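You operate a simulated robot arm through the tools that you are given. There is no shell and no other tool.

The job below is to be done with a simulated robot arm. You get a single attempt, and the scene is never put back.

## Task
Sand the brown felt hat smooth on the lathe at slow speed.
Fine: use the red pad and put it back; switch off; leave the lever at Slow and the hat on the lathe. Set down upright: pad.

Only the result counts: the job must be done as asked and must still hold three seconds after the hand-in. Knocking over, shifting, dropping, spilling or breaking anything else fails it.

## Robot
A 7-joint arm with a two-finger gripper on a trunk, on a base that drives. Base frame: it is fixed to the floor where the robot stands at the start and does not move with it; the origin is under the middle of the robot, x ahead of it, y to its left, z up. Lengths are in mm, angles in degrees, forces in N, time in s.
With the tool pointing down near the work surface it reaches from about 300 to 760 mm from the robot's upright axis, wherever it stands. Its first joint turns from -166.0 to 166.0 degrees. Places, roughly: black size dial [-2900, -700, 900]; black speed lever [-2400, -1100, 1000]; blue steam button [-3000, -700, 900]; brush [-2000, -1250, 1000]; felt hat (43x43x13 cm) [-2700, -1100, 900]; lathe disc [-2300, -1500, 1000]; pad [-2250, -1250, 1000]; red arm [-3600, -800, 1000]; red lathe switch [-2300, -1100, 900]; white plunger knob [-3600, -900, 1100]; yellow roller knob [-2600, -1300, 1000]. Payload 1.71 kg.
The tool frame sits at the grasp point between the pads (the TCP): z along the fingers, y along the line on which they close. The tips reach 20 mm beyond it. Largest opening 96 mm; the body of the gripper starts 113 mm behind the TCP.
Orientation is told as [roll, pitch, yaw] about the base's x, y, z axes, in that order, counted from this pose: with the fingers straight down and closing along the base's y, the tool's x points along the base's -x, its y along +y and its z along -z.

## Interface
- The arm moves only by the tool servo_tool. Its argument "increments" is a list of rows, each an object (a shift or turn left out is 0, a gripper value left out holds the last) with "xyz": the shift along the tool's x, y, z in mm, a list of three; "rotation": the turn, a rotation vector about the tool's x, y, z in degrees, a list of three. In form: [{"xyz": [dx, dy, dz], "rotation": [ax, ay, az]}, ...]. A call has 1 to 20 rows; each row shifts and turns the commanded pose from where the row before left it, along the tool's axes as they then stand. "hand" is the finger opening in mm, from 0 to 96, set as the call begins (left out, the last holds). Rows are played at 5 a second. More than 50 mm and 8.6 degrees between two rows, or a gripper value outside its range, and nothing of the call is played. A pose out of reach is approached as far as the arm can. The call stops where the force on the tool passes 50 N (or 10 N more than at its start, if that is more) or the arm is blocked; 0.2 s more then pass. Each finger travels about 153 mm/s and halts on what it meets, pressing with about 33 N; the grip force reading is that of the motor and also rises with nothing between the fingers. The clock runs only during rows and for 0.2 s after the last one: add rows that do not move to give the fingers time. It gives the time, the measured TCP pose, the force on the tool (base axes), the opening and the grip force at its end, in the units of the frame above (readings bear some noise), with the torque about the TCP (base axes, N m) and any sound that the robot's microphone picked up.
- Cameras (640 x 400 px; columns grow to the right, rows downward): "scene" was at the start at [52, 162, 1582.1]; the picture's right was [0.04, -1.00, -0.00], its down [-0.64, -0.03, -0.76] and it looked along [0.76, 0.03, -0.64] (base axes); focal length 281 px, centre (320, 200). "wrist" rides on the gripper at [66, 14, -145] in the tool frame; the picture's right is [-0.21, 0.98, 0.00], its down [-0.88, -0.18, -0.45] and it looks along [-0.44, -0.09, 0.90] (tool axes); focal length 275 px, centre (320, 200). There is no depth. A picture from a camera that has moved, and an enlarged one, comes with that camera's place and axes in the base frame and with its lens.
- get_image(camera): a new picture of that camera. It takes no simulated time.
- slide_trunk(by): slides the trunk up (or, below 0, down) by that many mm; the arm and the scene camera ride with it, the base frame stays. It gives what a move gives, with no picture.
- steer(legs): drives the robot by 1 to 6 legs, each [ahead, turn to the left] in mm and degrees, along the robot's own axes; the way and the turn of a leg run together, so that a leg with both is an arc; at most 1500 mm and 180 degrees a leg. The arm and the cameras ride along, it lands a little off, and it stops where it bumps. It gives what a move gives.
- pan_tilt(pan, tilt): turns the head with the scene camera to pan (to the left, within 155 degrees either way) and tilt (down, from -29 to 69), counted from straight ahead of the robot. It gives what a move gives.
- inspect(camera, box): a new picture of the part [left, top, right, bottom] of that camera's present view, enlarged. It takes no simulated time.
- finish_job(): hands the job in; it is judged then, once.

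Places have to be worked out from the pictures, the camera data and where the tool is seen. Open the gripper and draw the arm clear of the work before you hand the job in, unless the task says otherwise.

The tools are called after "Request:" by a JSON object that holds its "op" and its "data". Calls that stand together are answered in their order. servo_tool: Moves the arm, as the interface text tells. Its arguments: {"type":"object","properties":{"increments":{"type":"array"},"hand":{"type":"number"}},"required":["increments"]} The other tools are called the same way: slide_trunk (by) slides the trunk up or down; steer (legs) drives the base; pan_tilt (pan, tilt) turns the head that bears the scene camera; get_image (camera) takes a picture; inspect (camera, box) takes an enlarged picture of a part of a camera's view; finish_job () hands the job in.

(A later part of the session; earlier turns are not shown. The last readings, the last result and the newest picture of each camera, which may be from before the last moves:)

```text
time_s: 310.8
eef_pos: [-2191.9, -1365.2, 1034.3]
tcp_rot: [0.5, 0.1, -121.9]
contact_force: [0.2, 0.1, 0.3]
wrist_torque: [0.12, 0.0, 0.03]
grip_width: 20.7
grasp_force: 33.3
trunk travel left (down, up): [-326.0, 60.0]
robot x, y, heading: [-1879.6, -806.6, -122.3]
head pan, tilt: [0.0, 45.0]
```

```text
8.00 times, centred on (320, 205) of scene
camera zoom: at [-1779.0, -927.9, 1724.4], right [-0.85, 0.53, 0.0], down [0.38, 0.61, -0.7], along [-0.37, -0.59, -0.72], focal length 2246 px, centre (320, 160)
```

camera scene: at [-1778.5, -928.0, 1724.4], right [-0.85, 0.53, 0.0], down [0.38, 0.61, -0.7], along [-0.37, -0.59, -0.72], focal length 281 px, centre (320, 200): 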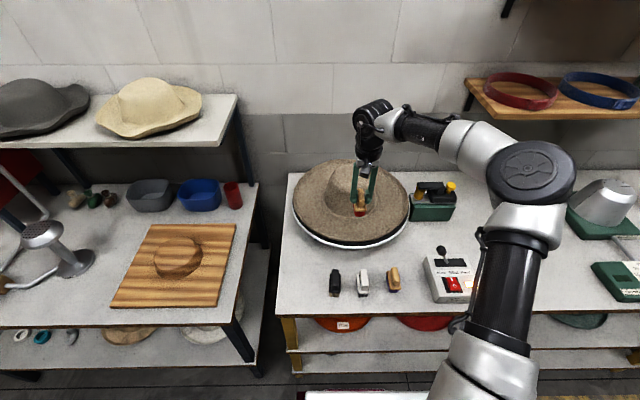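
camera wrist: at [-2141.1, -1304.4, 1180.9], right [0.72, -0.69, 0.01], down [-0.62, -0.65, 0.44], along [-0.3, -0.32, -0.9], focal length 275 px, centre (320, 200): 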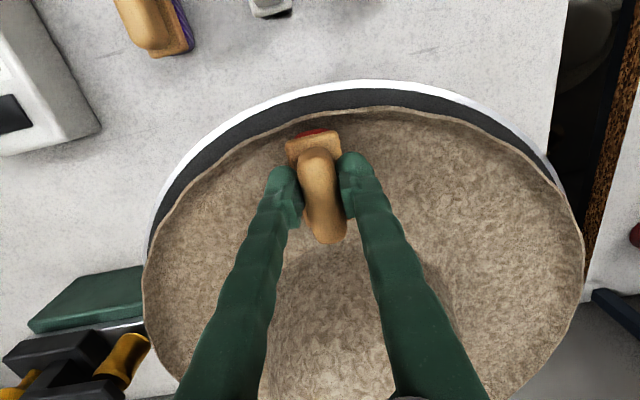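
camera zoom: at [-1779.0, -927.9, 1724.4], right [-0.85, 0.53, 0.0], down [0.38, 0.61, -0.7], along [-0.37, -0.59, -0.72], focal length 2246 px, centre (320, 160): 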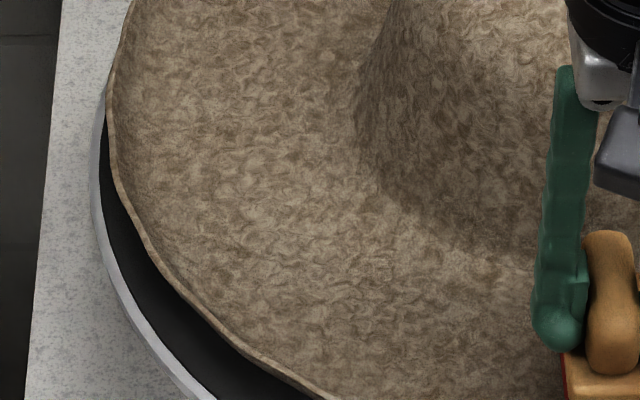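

Contact is light in this phase of rotation. I press 1.5 mm lower and continue for about 4 s, then compare the felt's look.

Request:
{"op": "servo_tool", "data": {"increments": [{"xyz": [0, 0, 0.8]}, {"xyz": [0, 0, 0.7]}, {"xyz": [0, 0, 0]}, {"xyz": [0, 0, 0]}, {"xyz": [0, 0, 0]}, {"xyz": [0, 0, 0]}, {"xyz": [0, 0, 0]}, {"xyz": [0, 0, 0]}, {"xyz": [0, 0, 0]}, {"xyz": [0, 0, 0]}, {"xyz": [0, 0, 0]}, {"xyz": [0, 0, 0]}, {"xyz": [0, 0, 0]}, {"xyz": [0, 0, 0]}, {"xyz": [0, 0, 0]}, {"xyz": [0, 0, 0]}, {"xyz": [0, 0, 0]}, {"xyz": [0, 0, 0]}]}}

Request:
{"op": "inspect", "data": {"camera": "scene", "box": [295, 180, 345, 230]}}

Request:
{"op": "inspect", "data": {"camera": "scene", "box": [280, 130, 420, 260]}}

```text
time_s: 314.6
eef_pos: [-2191.8, -1365.1, 1033.4]
tcp_rot: [0.4, 0.0, -121.9]
contact_force: [-3.6, 2.1, 8.6]
wrist_torque: [0.3, -0.04, 0.08]
grip_width: 20.8
grasp_force: 32.6
trunk travel left (down, up): [-326.0, 60.0]
robot x, y, heading: [-1881.5, -806.1, -122.2]
head pan, tilt: [0.0, 45.0]
```

```text
8.00 times, centred on (320, 205) of scene
camera zoom: at [-1779.1, -926.5, 1724.5], right [-0.85, 0.53, 0.0], down [0.38, 0.61, -0.7], along [-0.37, -0.59, -0.72], focal length 2246 px, centre (320, 160)
```

zoom: 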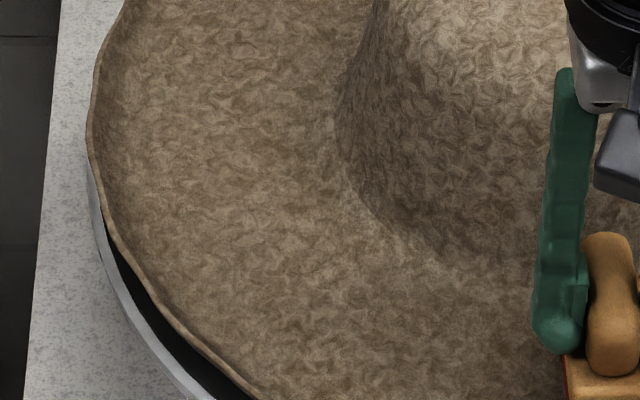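

```text
3.08 times, centred on (350, 195) of scene
camera zoom: at [-1779.1, -926.5, 1724.5], right [-0.85, 0.53, 0.0], down [0.38, 0.61, -0.7], along [-0.37, -0.59, -0.72], focal length 864 px, centre (228, 215)
```

zoom: 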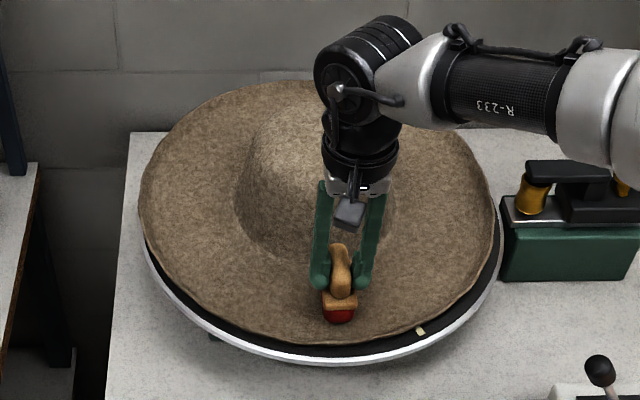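

The felt's blotchy texture is visibly fading, so the sanding counts. I continue for another 8 seconds.

Request:
{"op": "servo_tool", "data": {"increments": [{"xyz": [0, 0, 0.5]}, {"xyz": [0, 0, 0]}, {"xyz": [0, 0, 0]}, {"xyz": [0, 0, 0]}, {"xyz": [0, 0, 0]}, {"xyz": [0, 0, 0]}, {"xyz": [0, 0, 0]}, {"xyz": [0, 0, 0]}, {"xyz": [0, 0, 0]}, {"xyz": [0, 0, 0]}, {"xyz": [0, 0, 0]}, {"xyz": [0, 0, 0]}, {"xyz": [0, 0, 0]}, {"xyz": [0, 0, 0]}, {"xyz": [0, 0, 0]}, {"xyz": [0, 0, 0]}, {"xyz": [0, 0, 0]}, {"xyz": [0, 0, 0]}, {"xyz": [0, 0, 0]}, {"xyz": [0, 0, 0]}]}}

Request:
{"op": "inspect", "data": {"camera": "scene", "box": [295, 180, 345, 230]}}

Request:
{"op": "servo_tool", "data": {"increments": [{"xyz": [2, 0, 0]}, {"xyz": [2, 0, 0]}, {"xyz": [2, 0, 0]}, {"xyz": [0, 0, 0]}, {"xyz": [0, 0, 0]}, {"xyz": [0, 0, 0]}, {"xyz": [0, 0, 0]}, {"xyz": [0, 0, 0]}, {"xyz": [0, 0, 0]}, {"xyz": [0, 0, 0]}, {"xyz": [0, 0, 0]}, {"xyz": [0, 0, 0]}, {"xyz": [0, 0, 0]}, {"xyz": [0, 0, 0]}, {"xyz": [0, 0, 0]}, {"xyz": [0, 0, 0]}, {"xyz": [0, 0, 0]}, {"xyz": [0, 0, 0]}, {"xyz": [0, 0, 0]}, {"xyz": [0, 0, 0]}]}}

Request:
{"op": "inspect", "data": {"camera": "scene", "box": [295, 180, 345, 230]}}

Request:
{"op": "inspect", "data": {"camera": "scene", "box": [280, 130, 420, 260]}}

```text
time_s: 318.8
eef_pos: [-2192.3, -1363.0, 1032.7]
tcp_rot: [0.6, 0.1, -121.9]
contact_force: [-4.3, 3.6, 15.2]
wrist_torque: [0.46, -0.09, 0.16]
grip_width: 20.6
grasp_force: 32.9
trunk travel left (down, up): [-326.0, 60.0]
robot x, y, heading: [-1883.6, -800.6, -122.3]
head pan, tilt: [0.0, 45.0]
```

```text
8.00 times, centred on (320, 205) of scene
camera zoom: at [-1778.8, -925.9, 1724.6], right [-0.85, 0.53, 0.0], down [0.38, 0.61, -0.7], along [-0.37, -0.59, -0.72], focal length 2246 px, centre (320, 160)
```

zoom: 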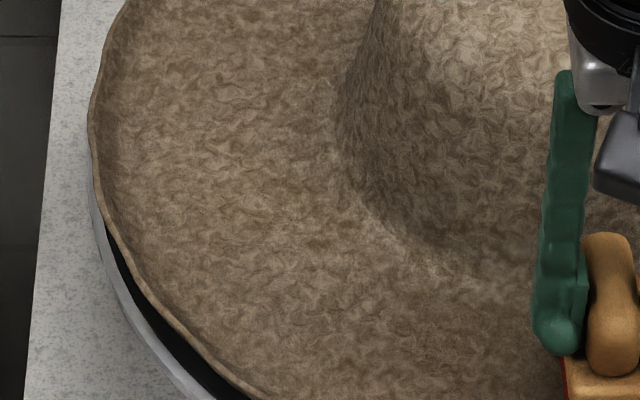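

```text
time_s: 323.0
eef_pos: [-2189.3, -1360.4, 1032.5]
tcp_rot: [0.5, 0.0, -121.9]
contact_force: [-0.8, 1.0, 1.7]
wrist_torque: [0.1, 0.01, 0.0]
grip_width: 20.5
grasp_force: 33.3
trunk travel left (down, up): [-326.0, 60.0]
robot x, y, heading: [-1883.9, -805.8, -122.2]
head pan, tilt: [0.0, 45.0]
```

```text
8.00 times, centred on (320, 205) of scene
camera zoom: at [-1779.0, -927.6, 1724.4], right [-0.85, 0.53, 0.0], down [0.38, 0.61, -0.7], along [-0.37, -0.59, -0.72], focal length 2246 px, centre (320, 160)
```

zoom: 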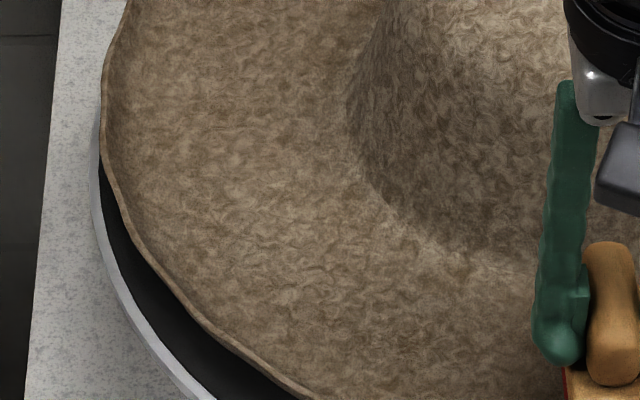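

```text
3.08 times, centred on (350, 195) of scene
camera zoom: at [-1779.0, -927.6, 1724.4], right [-0.85, 0.53, 0.0], down [0.38, 0.61, -0.7], along [-0.37, -0.59, -0.72], focal length 864 px, centre (228, 215)
```

zoom: 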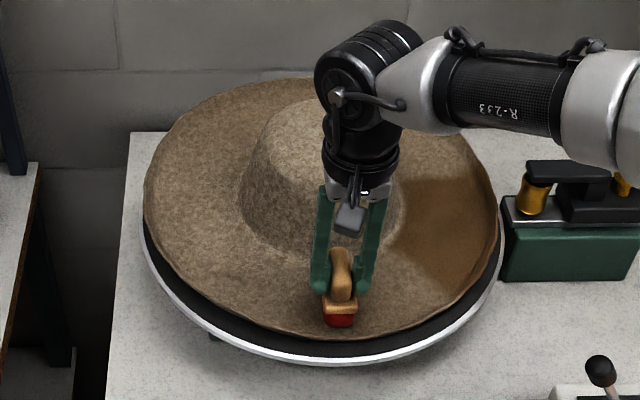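

One sector of the brim on the right now shows a distinctly smooth, richer brown. I look closer at it.

Request:
{"op": "inspect", "data": {"camera": "scene", "box": [350, 150, 420, 240]}}

Request:
{"op": "get_image", "data": {"camera": "wrist"}}

```text
4.44 times, centred on (385, 195) of scene
camera zoom: at [-1779.0, -927.6, 1724.4], right [-0.85, 0.53, 0.0], down [0.38, 0.61, -0.7], along [-0.37, -0.59, -0.72], focal length 1248 px, centre (31, 222)
```

zoom: 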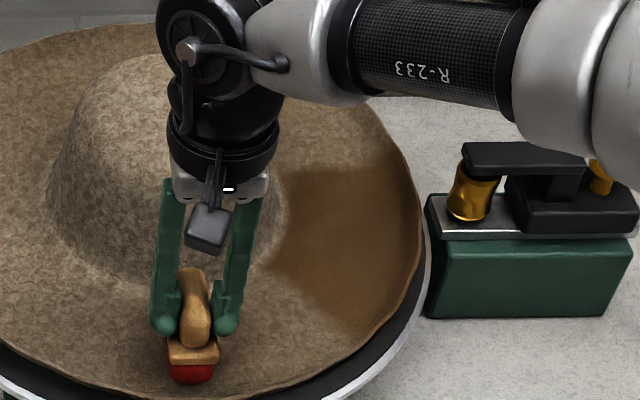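

```text
taken
camera wrist: at [-2143.9, -1309.9, 1179.1], right [0.72, -0.69, 0.01], down [-0.62, -0.65, 0.44], along [-0.3, -0.32, -0.9], focal length 275 px, centre (320, 200)
```

wrist: 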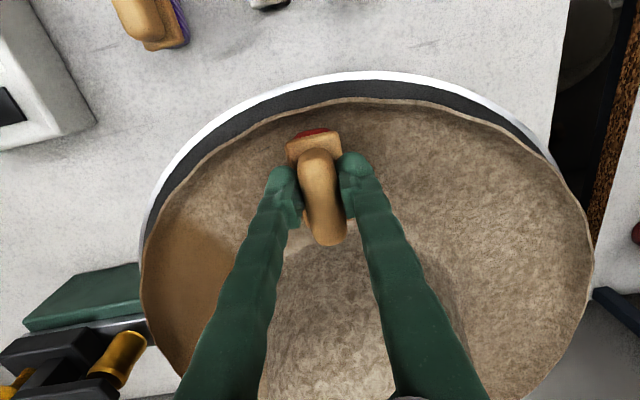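

The brim smooths sector by sector, and contact so far has favoured one side. I press 1.5 mm lower so the pad touches through the whole turn, and sample the force.

Request:
{"op": "servo_tool", "data": {"increments": [{"xyz": [-1, 0, 0.8]}, {"xyz": [-1, 0, 0.7]}, {"xyz": [0, 0, 0]}]}}

Request:
{"op": "servo_tool", "data": {"increments": [{"xyz": [0, 0, 0]}, {"xyz": [0, 0, 0]}]}}

Request:
{"op": "inspect", "data": {"camera": "scene", "box": [280, 130, 420, 260]}}

Request:
{"op": "servo_tool", "data": {"increments": [{"xyz": [0, 0, 0]}, {"xyz": [0, 0, 0]}]}}

Request:
{"op": "inspect", "data": {"camera": "scene", "box": [280, 130, 420, 260]}}

Request:
{"op": "servo_tool", "data": {"increments": [{"xyz": [0, 0, 0]}, {"xyz": [0, 0, 0]}]}}

Request:
{"op": "inspect", "data": {"camera": "scene", "box": [280, 130, 420, 260]}}

```text
time_s: 323.8
eef_pos: [-2191.6, -1360.6, 1033.3]
tcp_rot: [0.4, -0.1, -122.0]
contact_force: [-4.7, 3.2, 13.2]
wrist_torque: [0.24, 0.05, 0.06]
grip_width: 21.0
grasp_force: 32.7
trunk travel left (down, up): [-326.0, 60.0]
robot x, y, heading: [-1881.0, -803.0, -122.4]
head pan, tilt: [0.0, 45.0]
```

```text
time_s: 324.4
eef_pos: [-2191.1, -1360.0, 1032.7]
tcp_rot: [0.5, -0.2, -121.9]
contact_force: [-5.3, 3.4, 16.4]
wrist_torque: [0.3, 0.07, 0.07]
grip_width: 20.8
grasp_force: 32.9
trunk travel left (down, up): [-326.0, 60.0]
robot x, y, heading: [-1878.7, -805.3, -122.3]
head pan, tilt: [0.0, 45.0]
```

```text
3.08 times, centred on (350, 195) of scene
camera zoom: at [-1778.9, -925.9, 1724.6], right [-0.85, 0.53, 0.0], down [0.38, 0.61, -0.7], along [-0.37, -0.59, -0.72], focal length 864 px, centre (228, 215)
```

zoom: 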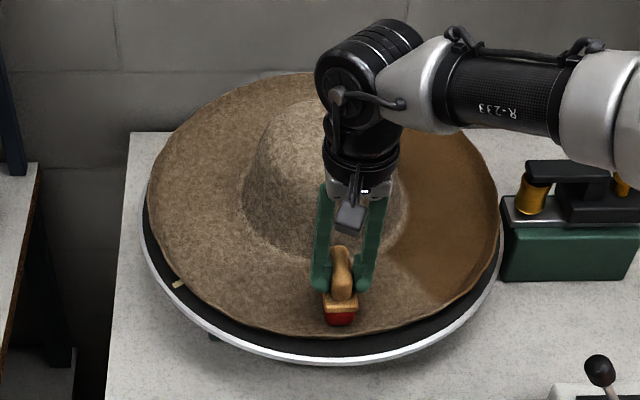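

```text
time_s: 325.0
eef_pos: [-2191.4, -1360.7, 1033.7]
tcp_rot: [0.6, -0.1, -121.8]
contact_force: [-6.2, 3.7, 18.5]
wrist_torque: [0.26, 0.02, 0.09]
grip_width: 20.9
grasp_force: 33.0
trunk travel left (down, up): [-326.0, 60.0]
robot x, y, heading: [-1888.6, -804.6, -122.2]
head pan, tilt: [0.0, 45.0]
```

```text
3.08 times, centred on (350, 195) of scene
camera zoom: at [-1778.9, -925.8, 1724.6], right [-0.85, 0.53, 0.0], down [0.38, 0.61, -0.7], along [-0.37, -0.59, -0.72], focal length 864 px, centre (228, 215)
```

zoom: 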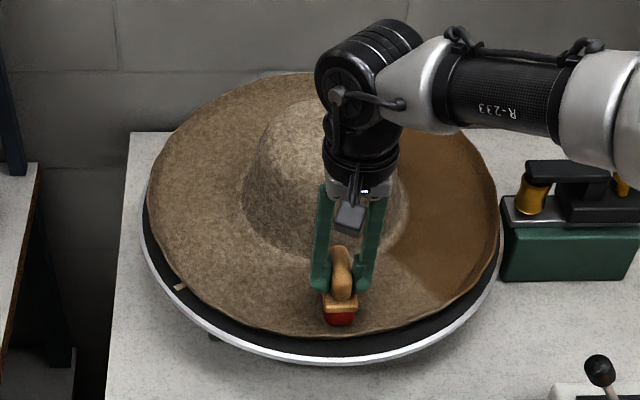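

```text
time_s: 325.6
eef_pos: [-2191.4, -1360.7, 1032.1]
tcp_rot: [0.4, -0.1, -121.9]
contact_force: [-6.0, 2.4, 18.6]
wrist_torque: [0.3, 0.01, 0.1]
grip_width: 20.7
grasp_force: 33.2
trunk travel left (down, up): [-326.0, 60.0]
robot x, y, heading: [-1881.1, -806.2, -122.1]
head pan, tilt: [0.0, 45.0]
```

```text
3.08 times, centred on (350, 195) of scene
camera zoom: at [-1778.9, -925.8, 1724.6], right [-0.85, 0.53, 0.0], down [0.38, 0.61, -0.7], along [-0.37, -0.59, -0.72], focal length 864 px, centre (228, 215)
```

zoom: 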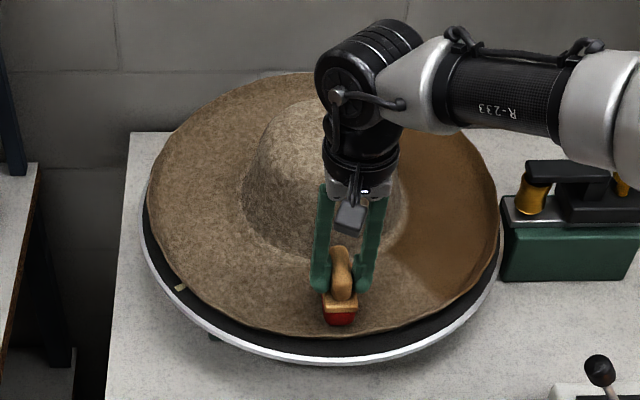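

The disc tick shows the lathe nearly stalls at 18 N of pressure; the smooth band lies downstream of the pad. I ease the pressure to let it turn and measure again.

Request:
{"op": "servo_tool", "data": {"increments": [{"xyz": [0, 0, -0.7]}, {"xyz": [0, 0, 0]}, {"xyz": [0, 0, 0]}]}}

Request:
{"op": "inspect", "data": {"camera": "scene", "box": [280, 130, 420, 260]}}

Request:
{"op": "servo_tool", "data": {"increments": [{"xyz": [0, 0, 0]}, {"xyz": [0, 0, 0]}, {"xyz": [0, 0, 0]}, {"xyz": [0, 0, 0]}]}}

Request:
{"op": "inspect", "data": {"camera": "scene", "box": [280, 130, 420, 260]}}

Request:
{"op": "servo_tool", "data": {"increments": [{"xyz": [0, 0, 0]}, {"xyz": [0, 0, 0]}, {"xyz": [0, 0, 0]}, {"xyz": [0, 0, 0]}]}}

Request:
{"op": "inspect", "data": {"camera": "scene", "box": [280, 130, 420, 260]}}

```text
time_s: 326.4
eef_pos: [-2191.2, -1361.7, 1032.3]
tcp_rot: [0.6, 0.1, -121.8]
contact_force: [-4.4, 3.3, 12.2]
wrist_torque: [0.27, 0.07, 0.09]
grip_width: 20.9
grasp_force: 32.9
trunk travel left (down, up): [-326.0, 60.0]
robot x, y, heading: [-1883.9, -805.5, -122.5]
head pan, tilt: [0.0, 45.0]
```

```text
3.08 times, centred on (350, 195) of scene
camera zoom: at [-1778.9, -926.0, 1724.5], right [-0.85, 0.53, 0.0], down [0.38, 0.61, -0.7], along [-0.37, -0.59, -0.72], focal length 864 px, centre (228, 215)
```

zoom: 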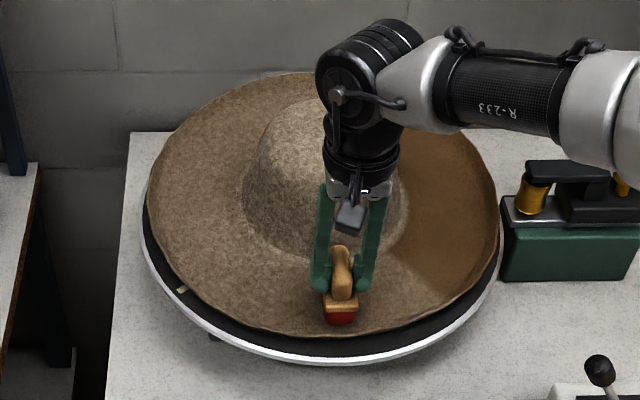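

```text
time_s: 327.4
eef_pos: [-2191.8, -1362.5, 1033.0]
tcp_rot: [0.5, -0.1, -121.9]
contact_force: [-4.0, 2.6, 8.4]
wrist_torque: [0.16, 0.04, 0.03]
grip_width: 21.0
grasp_force: 33.0
trunk travel left (down, up): [-326.0, 60.0]
robot x, y, heading: [-1881.6, -805.9, -122.1]
head pan, tilt: [0.0, 45.0]
```

```text
3.08 times, centred on (350, 195) of scene
camera zoom: at [-1779.1, -926.8, 1724.6], right [-0.85, 0.53, 0.0], down [0.38, 0.61, -0.7], along [-0.37, -0.59, -0.72], focal length 864 px, centre (228, 215)
```

zoom: 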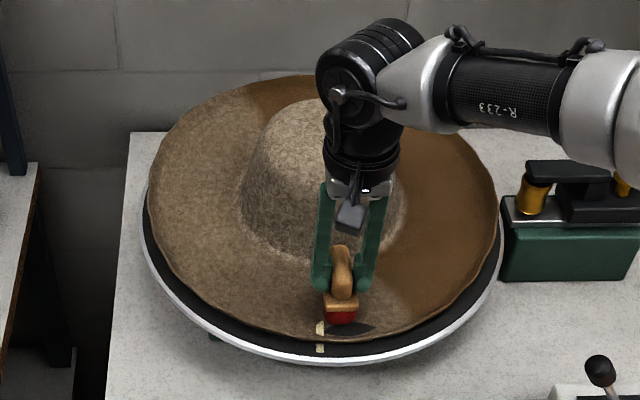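

```text
time_s: 328.4
eef_pos: [-2192.6, -1363.6, 1032.1]
tcp_rot: [0.4, -0.1, -121.9]
contact_force: [-3.2, 1.3, 5.0]
wrist_torque: [0.17, 0.02, 0.08]
grip_width: 20.8
grasp_force: 32.8
trunk travel left (down, up): [-326.0, 60.0]
robot x, y, heading: [-1879.0, -803.8, -122.2]
head pan, tilt: [0.0, 45.0]
```

```text
3.08 times, centred on (350, 195) of scene
camera zoom: at [-1779.0, -927.2, 1724.5], right [-0.85, 0.53, 0.0], down [0.38, 0.61, -0.7], along [-0.37, -0.59, -0.72], focal length 864 px, centre (228, 215)
```

zoom: 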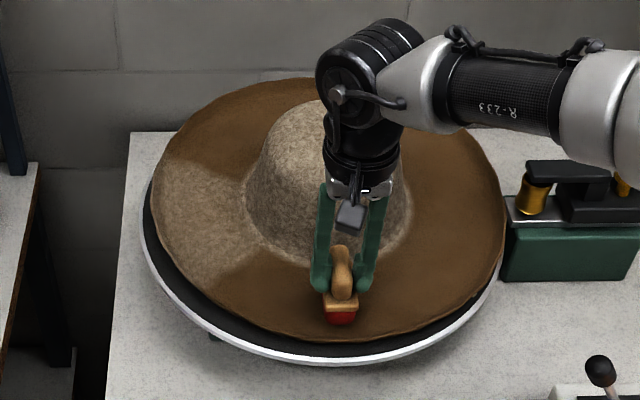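

Now it turns well at 5–8 N and nearly the whole brim has become smooth; one sector remains, and the crown is still fuzzy. I let the last brim sector pass under the pad.

Request:
{"op": "servo_tool", "data": {"increments": [{"xyz": [0, 0, 0]}, {"xyz": [0, 0, 0]}, {"xyz": [0, 0, 0]}, {"xyz": [0, 0, 0]}, {"xyz": [0, 0, 0]}]}}

Request:
{"op": "inspect", "data": {"camera": "scene", "box": [280, 130, 420, 260]}}

Request:
{"op": "servo_tool", "data": {"increments": [{"xyz": [0, 0, 0]}, {"xyz": [0, 0, 0]}, {"xyz": [0, 0, 0]}, {"xyz": [0, 0, 0]}, {"xyz": [0, 0, 0]}]}}

Request:
{"op": "inspect", "data": {"camera": "scene", "box": [280, 130, 420, 260]}}

```text
time_s: 329.6
eef_pos: [-2192.8, -1361.6, 1034.3]
tcp_rot: [0.5, 0.0, -121.9]
contact_force: [-1.1, 1.9, 5.1]
wrist_torque: [0.15, 0.11, 0.09]
grip_width: 20.8
grasp_force: 33.0
trunk travel left (down, up): [-326.0, 60.0]
robot x, y, heading: [-1881.7, -802.5, -122.1]
head pan, tilt: [0.0, 45.0]
```

```text
3.08 times, centred on (350, 195) of scene
camera zoom: at [-1779.0, -927.3, 1724.5], right [-0.85, 0.53, 0.0], down [0.38, 0.61, -0.7], along [-0.37, -0.59, -0.72], focal length 864 px, centre (228, 215)
```

zoom: 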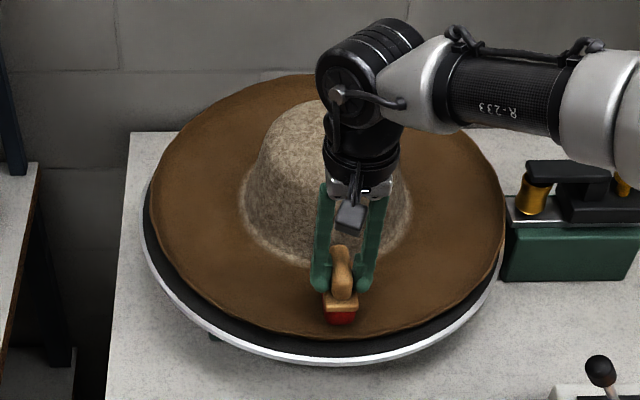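

```text
time_s: 330.8
eef_pos: [-2192.5, -1362.2, 1032.7]
tcp_rot: [0.5, 0.0, -121.9]
contact_force: [-2.1, -0.3, 4.9]
wrist_torque: [0.09, 0.02, 0.04]
grip_width: 20.5
grasp_force: 33.0
trunk travel left (down, up): [-326.0, 60.0]
robot x, y, heading: [-1879.9, -806.8, -122.1]
head pan, tilt: [0.0, 45.0]
```

```text
3.08 times, centred on (350, 195) of scene
camera zoom: at [-1779.0, -927.3, 1724.5], right [-0.85, 0.53, 0.0], down [0.38, 0.61, -0.7], along [-0.37, -0.59, -0.72], focal length 864 px, centre (228, 215)
```

zoom: 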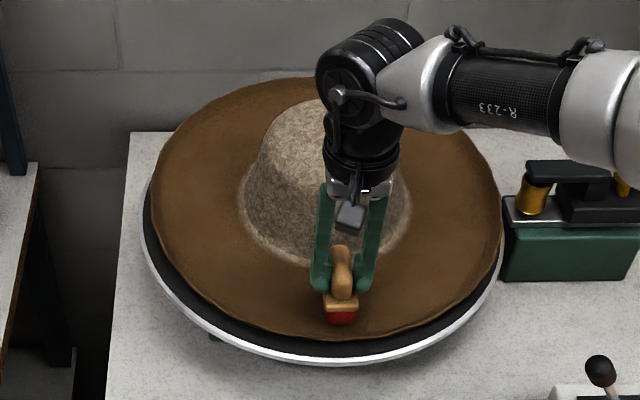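

The whole brim is now evenly smooth; only the crown is left. I lift the pad off the brim and tilt it 45° to face the crown's near shoulder.

Request:
{"op": "servo_tool", "data": {"increments": [{"xyz": [0, 0, -10]}, {"xyz": [0, 0, -22]}, {"xyz": [0, 0, -22]}, {"xyz": [0, 0, -22]}, {"xyz": [0, 0, -22]}, {"xyz": [0, 0, -12]}, {"rotation": [0, -7.5, 0]}, {"rotation": [0, -7.5, 0]}, {"rotation": [0, -7.5, 0]}, {"rotation": [0, -7.5, 0]}, {"rotation": [0, -7.5, 0]}, {"rotation": [0, -7.5, 0]}, {"xyz": [0, 0, 0]}]}}

Request:
{"op": "get_image", "data": {"camera": "scene"}}

Request:
{"op": "inspect", "data": {"camera": "scene", "box": [280, 120, 420, 260]}}

Request:
{"op": "get_image", "data": {"camera": "wrist"}}

```text
time_s: 333.6
eef_pos: [-2190.2, -1362.5, 1143.6]
tcp_rot: [0.7, -45.0, -122.2]
contact_force: [1.1, -1.3, -1.4]
wrist_torque: [0.07, -0.02, 0.0]
grip_width: 21.1
grasp_force: 33.7
trunk travel left (down, up): [-326.0, 60.0]
robot x, y, heading: [-1882.6, -805.0, -121.9]
head pan, tilt: [0.0, 45.0]
```

```text
taken
camera scene: at [-1778.6, -928.0, 1724.4], right [-0.85, 0.53, 0.0], down [0.38, 0.61, -0.7], along [-0.37, -0.59, -0.72], focal length 281 px, centre (320, 200)
```

scene: 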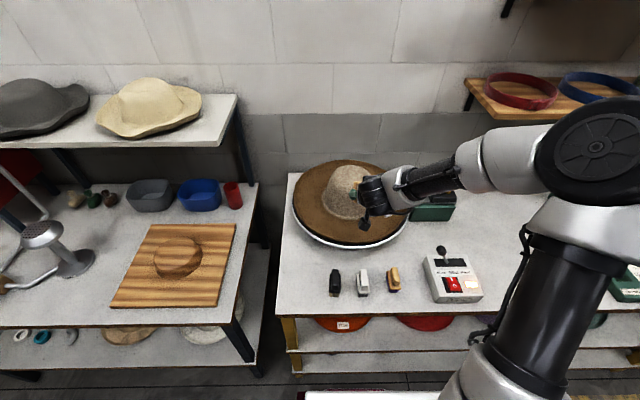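

```text
2.86 times, centred on (350, 190) of scene
camera zoom: at [-1778.6, -928.0, 1724.4], right [-0.85, 0.53, 0.0], down [0.38, 0.61, -0.7], along [-0.37, -0.59, -0.72], focal length 802 px, centre (234, 229)
```

zoom: 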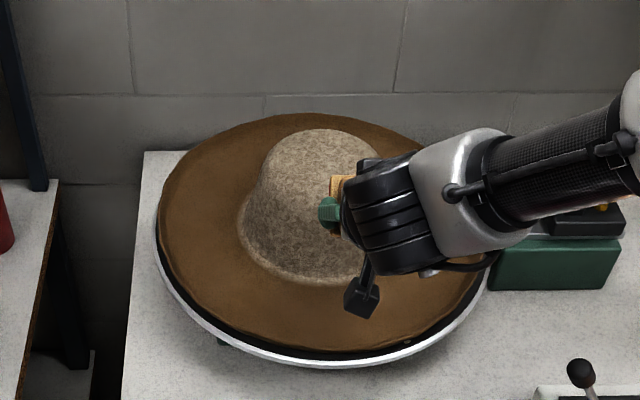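

```text
taken
camera wrist: at [-2101.4, -1240.8, 1199.7], right [0.75, -0.64, 0.15], down [-0.32, -0.16, 0.93], along [-0.57, -0.75, -0.33], focal length 275 px, centre (320, 200)
```

wrist: 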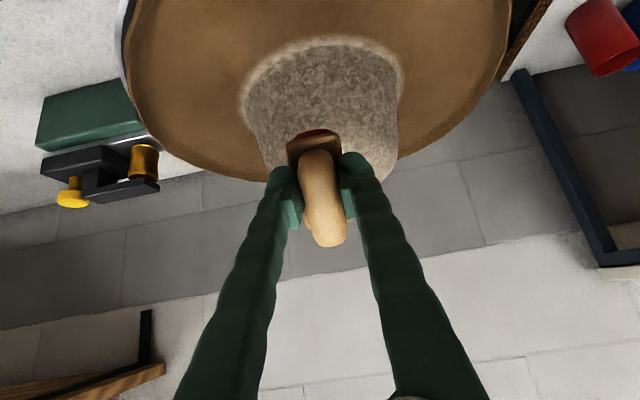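

The crown is well aligned ahead of the tilted pad. I advance along the tool axis, slowing near contact.

Request:
{"op": "servo_tool", "data": {"increments": [{"xyz": [0, 0, 10]}, {"xyz": [0, 0, 10]}, {"xyz": [0, 0, 8]}, {"xyz": [0, 0, 4]}, {"xyz": [0, 0, 0]}]}}

Request:
{"op": "servo_tool", "data": {"increments": [{"xyz": [0, 0, 3]}, {"xyz": [0, 0, 3]}, {"xyz": [0, 0, 0]}]}}

Request:
{"op": "servo_tool", "data": {"increments": [{"xyz": [0, 0, 2]}, {"xyz": [0, 0, 2]}, {"xyz": [0, 0, 0]}]}}

Request:
{"op": "inspect", "data": {"camera": "scene", "box": [280, 120, 420, 260]}}

Request:
{"op": "get_image", "data": {"camera": "wrist"}}

```text
time_s: 334.8
eef_pos: [-2203.6, -1381.6, 1121.2]
tcp_rot: [0.6, -45.1, -122.3]
contact_force: [-0.2, 0.3, -0.3]
wrist_torque: [0.0, -0.02, -0.02]
grip_width: 20.9
grasp_force: 32.6
trunk travel left (down, up): [-326.0, 60.0]
robot x, y, heading: [-1884.8, -804.0, -122.4]
head pan, tilt: [0.0, 45.0]
```

```text
time_s: 335.6
eef_pos: [-2205.4, -1384.7, 1116.7]
tcp_rot: [0.6, -45.0, -122.3]
contact_force: [0.2, 0.8, -0.8]
wrist_torque: [0.02, 0.0, -0.04]
grip_width: 20.8
grasp_force: 32.3
trunk travel left (down, up): [-326.0, 60.0]
robot x, y, heading: [-1883.6, -801.4, -122.1]
head pan, tilt: [0.0, 45.0]
```

```text
time_s: 336.4
eef_pos: [-2205.7, -1388.1, 1112.1]
tcp_rot: [0.6, -45.2, -122.3]
contact_force: [0.2, 0.0, -1.2]
wrist_torque: [0.0, -0.02, -0.01]
grip_width: 20.6
grasp_force: 33.2
trunk travel left (down, up): [-326.0, 60.0]
robot x, y, heading: [-1884.8, -807.4, -122.3]
head pan, tilt: [0.0, 45.0]
```

```text
2.86 times, centred on (350, 190) of scene
camera zoom: at [-1779.1, -927.9, 1724.4], right [-0.85, 0.53, 0.0], down [0.38, 0.61, -0.7], along [-0.37, -0.59, -0.72], focal length 802 px, centre (234, 229)
```

zoom: 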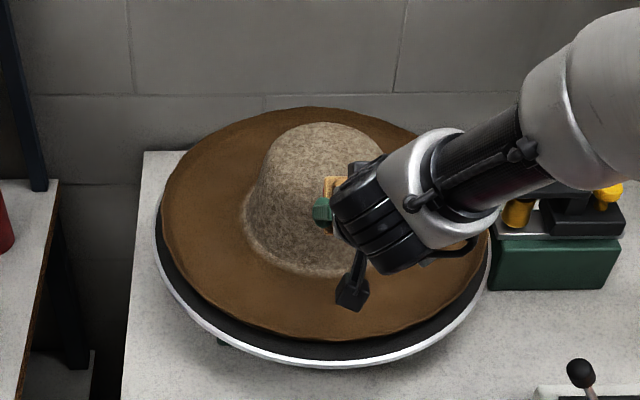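

```text
taken
camera wrist: at [-2116.6, -1267.0, 1170.3], right [0.75, -0.64, 0.15], down [-0.32, -0.16, 0.93], along [-0.57, -0.75, -0.33], focal length 275 px, centre (320, 200)
```

wrist: 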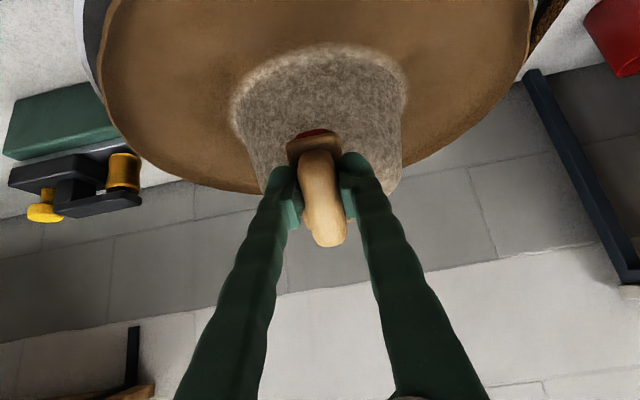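

No contact yet. I keep advancing in 2 mm steps.

Request:
{"op": "servo_tool", "data": {"increments": [{"xyz": [0, 0, 2.5]}, {"xyz": [0, 0, 2.5]}, {"xyz": [0, 0, 0]}]}}

Request:
{"op": "servo_tool", "data": {"increments": [{"xyz": [0, 0, 2]}, {"xyz": [0, 0, 2]}, {"xyz": [0, 0, 0]}]}}

Request:
{"op": "servo_tool", "data": {"increments": [{"xyz": [0, 0, 2]}, {"xyz": [0, 0, 2]}, {"xyz": [0, 0, 0]}]}}

Request:
{"op": "servo_tool", "data": {"increments": [{"xyz": [0, 0, 2]}, {"xyz": [0, 0, 2]}, {"xyz": [0, 0, 0]}]}}

Request:
{"op": "inspect", "data": {"camera": "scene", "box": [280, 120, 420, 260]}}

```text
time_s: 337.2
eef_pos: [-2209.1, -1391.6, 1110.4]
tcp_rot: [0.6, -45.1, -122.2]
contact_force: [-0.4, -0.5, -1.6]
wrist_torque: [0.06, -0.03, -0.02]
grip_width: 20.7
grasp_force: 33.0
trunk travel left (down, up): [-326.0, 60.0]
robot x, y, heading: [-1880.3, -804.1, -122.1]
head pan, tilt: [0.0, 45.0]
```

```text
time_s: 338.0
eef_pos: [-2216.2, -1388.4, 1109.4]
tcp_rot: [0.5, -45.4, -122.9]
contact_force: [-11.0, 18.0, 9.0]
wrist_torque: [0.1, 0.63, -0.96]
grip_width: 21.3
grasp_force: 32.8
trunk travel left (down, up): [-326.0, 60.0]
robot x, y, heading: [-1880.0, -806.4, -122.4]
head pan, tilt: [0.0, 45.0]
```

```text
time_s: 338.8
eef_pos: [-2210.2, -1393.4, 1105.0]
tcp_rot: [0.7, -45.2, -122.3]
contact_force: [-6.4, 20.7, 10.2]
wrist_torque: [0.02, 0.4, -0.77]
grip_width: 21.0
grasp_force: 33.0
trunk travel left (down, up): [-326.0, 60.0]
robot x, y, heading: [-1882.4, -804.4, -122.2]
head pan, tilt: [0.0, 45.0]
```

```text
time_s: 339.6
eef_pos: [-2212.5, -1393.1, 1104.8]
tcp_rot: [0.7, -45.3, -122.3]
contact_force: [-6.0, 20.6, 13.2]
wrist_torque: [-0.11, 0.47, -0.73]
grip_width: 21.0
grasp_force: 33.0
trunk travel left (down, up): [-326.0, 60.0]
robot x, y, heading: [-1880.4, -801.7, -122.4]
head pan, tilt: [0.0, 45.0]
```

```text
2.86 times, centred on (350, 190) of scene
camera zoom: at [-1774.2, -915.3, 1725.0], right [-0.85, 0.53, 0.0], down [0.38, 0.6, -0.7], along [-0.37, -0.59, -0.71], focal length 802 px, centre (234, 229)
```

zoom: 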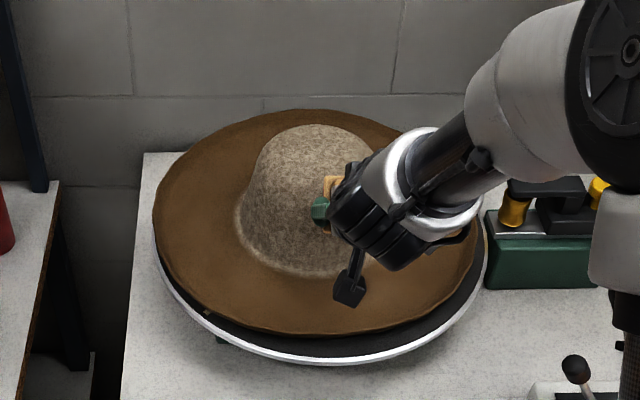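

Contact with about 25 N, which is more than needed and twists the pad. I back off a few millimetres and let the crown turn under lighter pressure.

Request:
{"op": "servo_tool", "data": {"increments": [{"xyz": [0, 0, -2]}, {"xyz": [0, 0, -2]}, {"xyz": [0, 0, 0]}, {"xyz": [0, 0, 0]}]}}

Request:
{"op": "inspect", "data": {"camera": "scene", "box": [280, 120, 420, 260]}}

Request:
{"op": "servo_tool", "data": {"increments": [{"xyz": [0, 0, 0]}, {"xyz": [0, 0, 0]}, {"xyz": [0, 0, 0]}, {"xyz": [0, 0, 0]}]}}

Request:
{"op": "inspect", "data": {"camera": "scene", "box": [280, 120, 420, 260]}}

Request:
{"op": "get_image", "data": {"camera": "wrist"}}

```text
time_s: 340.6
eef_pos: [-2211.3, -1393.0, 1103.1]
tcp_rot: [0.7, -44.9, -122.3]
contact_force: [-7.2, 17.1, 5.8]
wrist_torque: [0.18, 0.39, -0.74]
grip_width: 20.8
grasp_force: 32.8
trunk travel left (down, up): [-326.0, 60.0]
robot x, y, heading: [-1883.4, -798.0, -122.2]
head pan, tilt: [0.0, 45.0]
```

```text
2.86 times, centred on (350, 190) of scene
camera zoom: at [-1779.7, -924.6, 1724.6], right [-0.85, 0.53, 0.0], down [0.38, 0.61, -0.7], along [-0.37, -0.59, -0.72], focal length 802 px, centre (234, 229)
```

zoom: 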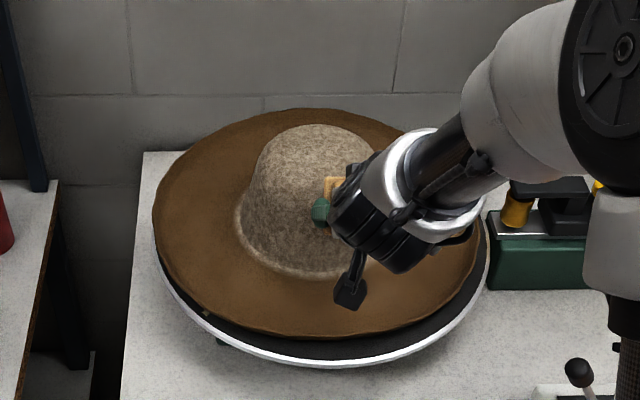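

```text
time_s: 341.6
eef_pos: [-2211.0, -1393.5, 1104.7]
tcp_rot: [0.7, -45.1, -122.5]
contact_force: [-7.5, 15.3, 1.5]
wrist_torque: [0.34, 0.32, -0.75]
grip_width: 20.8
grasp_force: 32.8
trunk travel left (down, up): [-326.0, 60.0]
robot x, y, heading: [-1885.2, -803.2, -122.1]
head pan, tilt: [0.0, 45.0]
```

```text
2.86 times, centred on (350, 190) of scene
camera zoom: at [-1780.0, -925.1, 1724.7], right [-0.85, 0.53, 0.0], down [0.38, 0.61, -0.7], along [-0.37, -0.59, -0.72], focal length 802 px, centre (234, 229)
```

zoom: 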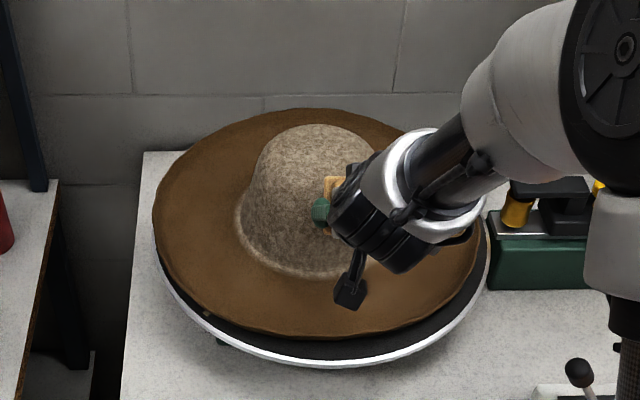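

```text
taken
camera wrist: at [-2121.4, -1272.4, 1161.9], right [0.75, -0.64, 0.15], down [-0.32, -0.16, 0.93], along [-0.57, -0.75, -0.33], focal length 275 px, centre (320, 200)
```

wrist: 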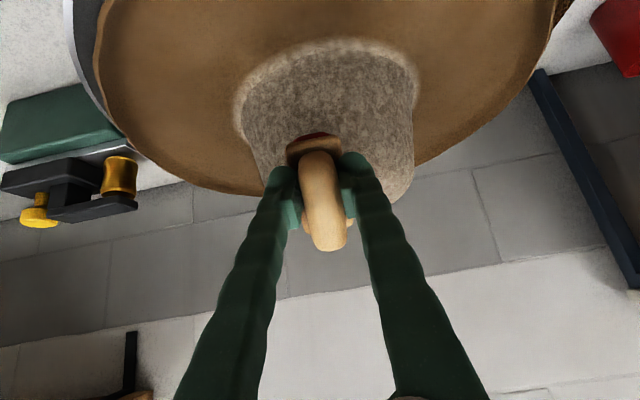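

The turning stalls at this pressure. I ease off further until the disc's tick moves again.

Request:
{"op": "servo_tool", "data": {"increments": [{"xyz": [0, 0, -2.5]}, {"xyz": [0, 0, 0]}, {"xyz": [0, 0, 0]}]}}

Request:
{"op": "inspect", "data": {"camera": "scene", "box": [280, 120, 420, 260]}}

Request:
{"op": "servo_tool", "data": {"increments": [{"xyz": [0, 0, -1.5]}, {"xyz": [0, 0, 0]}, {"xyz": [0, 0, 0]}]}}

Request:
{"op": "inspect", "data": {"camera": "scene", "box": [280, 120, 420, 260]}}

Request:
{"op": "servo_tool", "data": {"increments": [{"xyz": [0, 0, 0]}, {"xyz": [0, 0, 0]}, {"xyz": [0, 0, 0]}]}}

Request:
{"op": "inspect", "data": {"camera": "scene", "box": [280, 120, 420, 260]}}

```text
time_s: 342.4
eef_pos: [-2208.6, -1393.0, 1107.2]
tcp_rot: [0.6, -45.1, -122.1]
contact_force: [0.1, 5.1, 4.2]
wrist_torque: [-0.09, -0.02, 0.0]
grip_width: 21.0
grasp_force: 32.4
trunk travel left (down, up): [-326.0, 60.0]
robot x, y, heading: [-1884.8, -802.0, -121.9]
head pan, tilt: [0.0, 45.0]
```

```text
2.86 times, centred on (350, 190) of scene
camera zoom: at [-1778.1, -926.6, 1724.5], right [-0.85, 0.53, 0.0], down [0.38, 0.61, -0.7], along [-0.37, -0.59, -0.72], focal length 802 px, centre (234, 229)
```

zoom: 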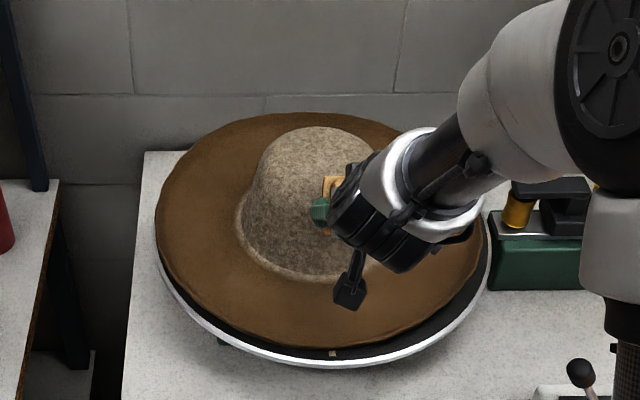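

```text
time_s: 343.2
eef_pos: [-2207.7, -1392.2, 1108.6]
tcp_rot: [0.6, -45.0, -122.3]
contact_force: [1.8, 6.5, 5.6]
wrist_torque: [-0.12, -0.1, 0.19]
grip_width: 20.8
grasp_force: 33.0
trunk travel left (down, up): [-326.0, 60.0]
robot x, y, heading: [-1885.7, -807.1, -122.2]
head pan, tilt: [0.0, 45.0]
```

```text
2.86 times, centred on (350, 190) of scene
camera zoom: at [-1778.2, -926.0, 1724.5], right [-0.85, 0.53, 0.0], down [0.38, 0.61, -0.7], along [-0.37, -0.59, -0.72], focal length 802 px, centre (234, 229)
```

zoom: 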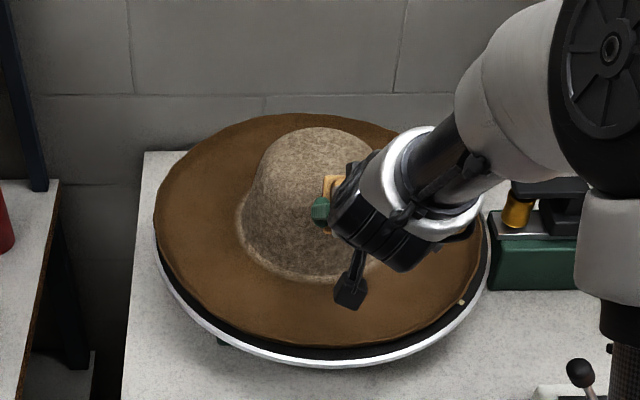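

```text
time_s: 344.0
eef_pos: [-2208.4, -1391.9, 1108.5]
tcp_rot: [0.5, -45.2, -122.4]
contact_force: [2.5, 6.0, 3.6]
wrist_torque: [-0.12, -0.1, 0.14]
grip_width: 20.6
grasp_force: 32.6
trunk travel left (down, up): [-326.0, 60.0]
robot x, y, heading: [-1879.0, -806.4, -122.2]
head pan, tilt: [0.0, 45.0]
```

```text
2.86 times, centred on (350, 190) of scene
camera zoom: at [-1778.3, -926.3, 1724.5], right [-0.85, 0.53, 0.0], down [0.38, 0.61, -0.7], along [-0.37, -0.59, -0.72], focal length 802 px, centre (234, 229)
```

zoom: 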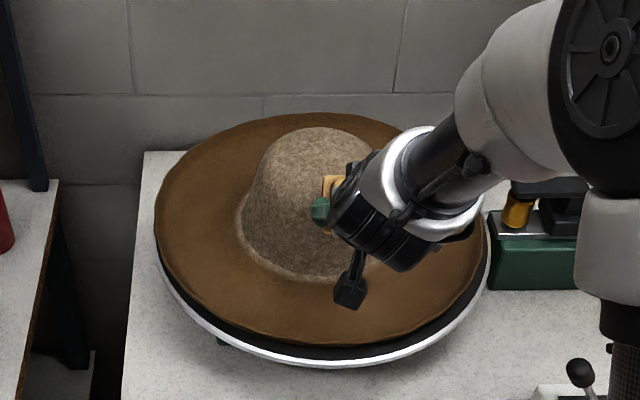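

It turns again with about 8 N on the crown, which is beginning to change. I hold this for several seconds.

Request:
{"op": "servo_tool", "data": {"increments": [{"xyz": [0, 0, 0]}, {"xyz": [0, 0, 0]}, {"xyz": [0, 0, 0]}, {"xyz": [0, 0, 0]}, {"xyz": [0, 0, 0]}, {"xyz": [0, 0, 0]}, {"xyz": [0, 0, 0]}, {"xyz": [0, 0, 0]}, {"xyz": [0, 0, 0]}, {"xyz": [0, 0, 0]}, {"xyz": [0, 0, 0]}, {"xyz": [0, 0, 0]}, {"xyz": [0, 0, 0]}, {"xyz": [0, 0, 0]}, {"xyz": [0, 0, 0]}]}}

Request:
{"op": "inspect", "data": {"camera": "scene", "box": [280, 120, 420, 260]}}

Request:
{"op": "servo_tool", "data": {"increments": [{"xyz": [0, 0, 0]}, {"xyz": [0, 0, 0]}, {"xyz": [0, 0, 0]}, {"xyz": [0, 0, 0]}, {"xyz": [0, 0, 0]}, {"xyz": [0, 0, 0]}, {"xyz": [0, 0, 0]}, {"xyz": [0, 0, 0]}, {"xyz": [0, 0, 0]}, {"xyz": [0, 0, 0]}, {"xyz": [0, 0, 0]}, {"xyz": [0, 0, 0]}, {"xyz": [0, 0, 0]}, {"xyz": [0, 0, 0]}, {"xyz": [0, 0, 0]}]}}

Request:
{"op": "inspect", "data": {"camera": "scene", "box": [280, 120, 420, 260]}}

Request:
{"op": "get_image", "data": {"camera": "wrist"}}

```text
time_s: 347.2
eef_pos: [-2208.4, -1391.9, 1109.1]
tcp_rot: [0.6, -45.1, -122.2]
contact_force: [1.0, 4.9, 3.4]
wrist_torque: [0.05, 0.1, -0.12]
grip_width: 20.6
grasp_force: 33.0
trunk travel left (down, up): [-326.0, 60.0]
robot x, y, heading: [-1881.8, -802.8, -121.9]
head pan, tilt: [0.0, 45.0]
```

```text
2.86 times, centred on (350, 190) of scene
camera zoom: at [-1778.5, -926.6, 1724.5], right [-0.85, 0.53, 0.0], down [0.38, 0.61, -0.7], along [-0.37, -0.59, -0.72], focal length 802 px, centre (234, 229)
```

zoom: 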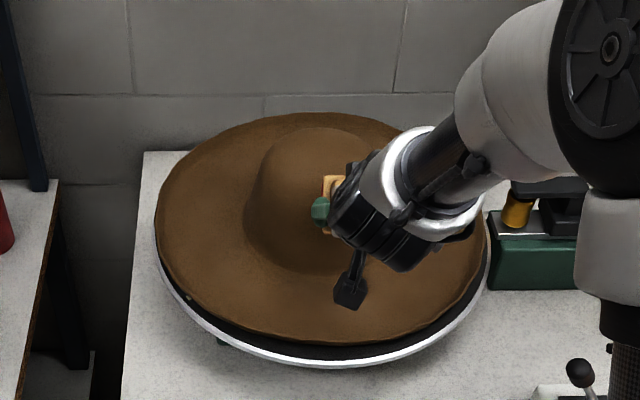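

```text
time_s: 350.4
eef_pos: [-2208.5, -1393.5, 1107.7]
tcp_rot: [0.6, -45.0, -122.1]
contact_force: [0.7, -0.2, -0.8]
wrist_torque: [0.04, -0.02, 0.06]
grip_width: 20.8
grasp_force: 33.5
trunk travel left (down, up): [-326.0, 60.0]
robot x, y, heading: [-1883.0, -804.7, -122.3]
head pan, tilt: [0.0, 45.0]
```

```text
2.86 times, centred on (350, 190) of scene
camera zoom: at [-1779.0, -928.0, 1724.4], right [-0.85, 0.53, 0.0], down [0.38, 0.61, -0.7], along [-0.37, -0.59, -0.72], focal length 802 px, centre (234, 229)
```

zoom: 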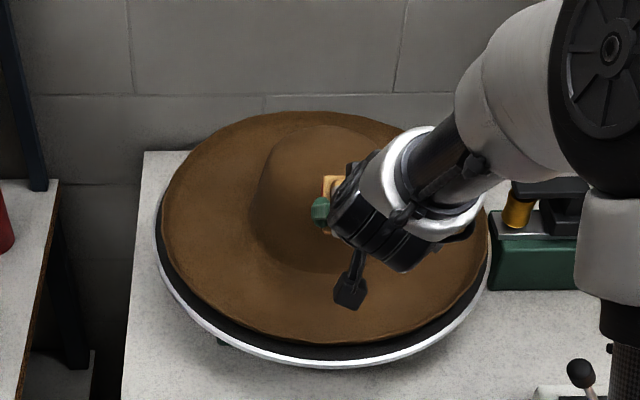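

```text
taken
camera wrist: at [-2119.2, -1272.7, 1164.6], right [0.75, -0.64, 0.15], down [-0.32, -0.16, 0.93], along [-0.57, -0.75, -0.33], focal length 275 px, centre (320, 200)
```

wrist: 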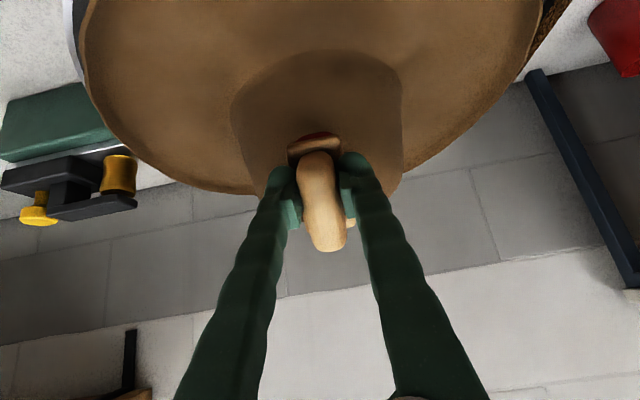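

The whole hat, brim and crown, is now evenly smooth. I back the pad away from the crown and bring it upright again.

Request:
{"op": "servo_tool", "data": {"increments": [{"xyz": [0, 0, -10]}, {"xyz": [0, 0, -15]}, {"xyz": [0, 0, -15]}, {"xyz": [0, 0, -15]}, {"rotation": [0, 7.5, 0]}, {"rotation": [0, 7.5, 0]}, {"rotation": [0, 7.5, 0]}, {"rotation": [0, 7.5, 0]}, {"rotation": [0, 7.5, 0]}, {"rotation": [0, 7.5, 0]}, {"xyz": [0, 0, 0]}]}}

Request:
{"op": "get_image", "data": {"camera": "wrist"}}

Request:
{"op": "inspect", "data": {"camera": "scene", "box": [280, 120, 420, 260]}}

```text
time_s: 352.8
eef_pos: [-2189.1, -1359.0, 1146.0]
tcp_rot: [0.5, 0.0, -121.9]
contact_force: [0.2, 1.0, -0.6]
wrist_torque: [-0.04, 0.0, -0.02]
grip_width: 20.3
grasp_force: 33.1
trunk travel left (down, up): [-326.0, 60.0]
robot x, y, heading: [-1881.4, -801.6, -122.3]
head pan, tilt: [0.0, 45.0]
```

```text
taken
camera wrist: at [-2143.7, -1308.7, 1291.7], right [0.72, -0.69, 0.01], down [-0.62, -0.65, 0.44], along [-0.3, -0.33, -0.9], focal length 275 px, centre (320, 200)
```

wrist: 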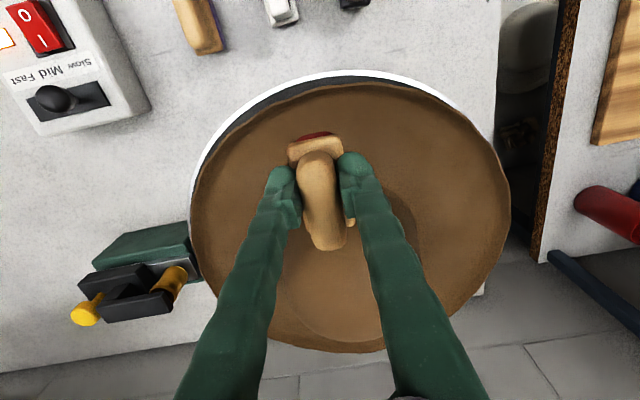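

```text
2.86 times, centred on (350, 190) of scene
camera zoom: at [-1778.3, -927.2, 1724.5], right [-0.85, 0.53, 0.0], down [0.38, 0.61, -0.7], along [-0.37, -0.59, -0.72], focal length 802 px, centre (234, 229)
```

zoom: 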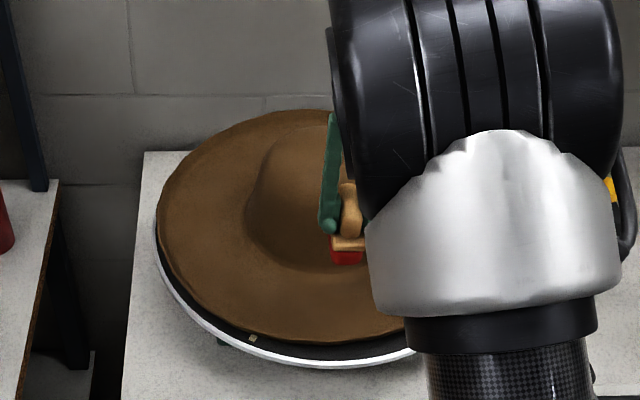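

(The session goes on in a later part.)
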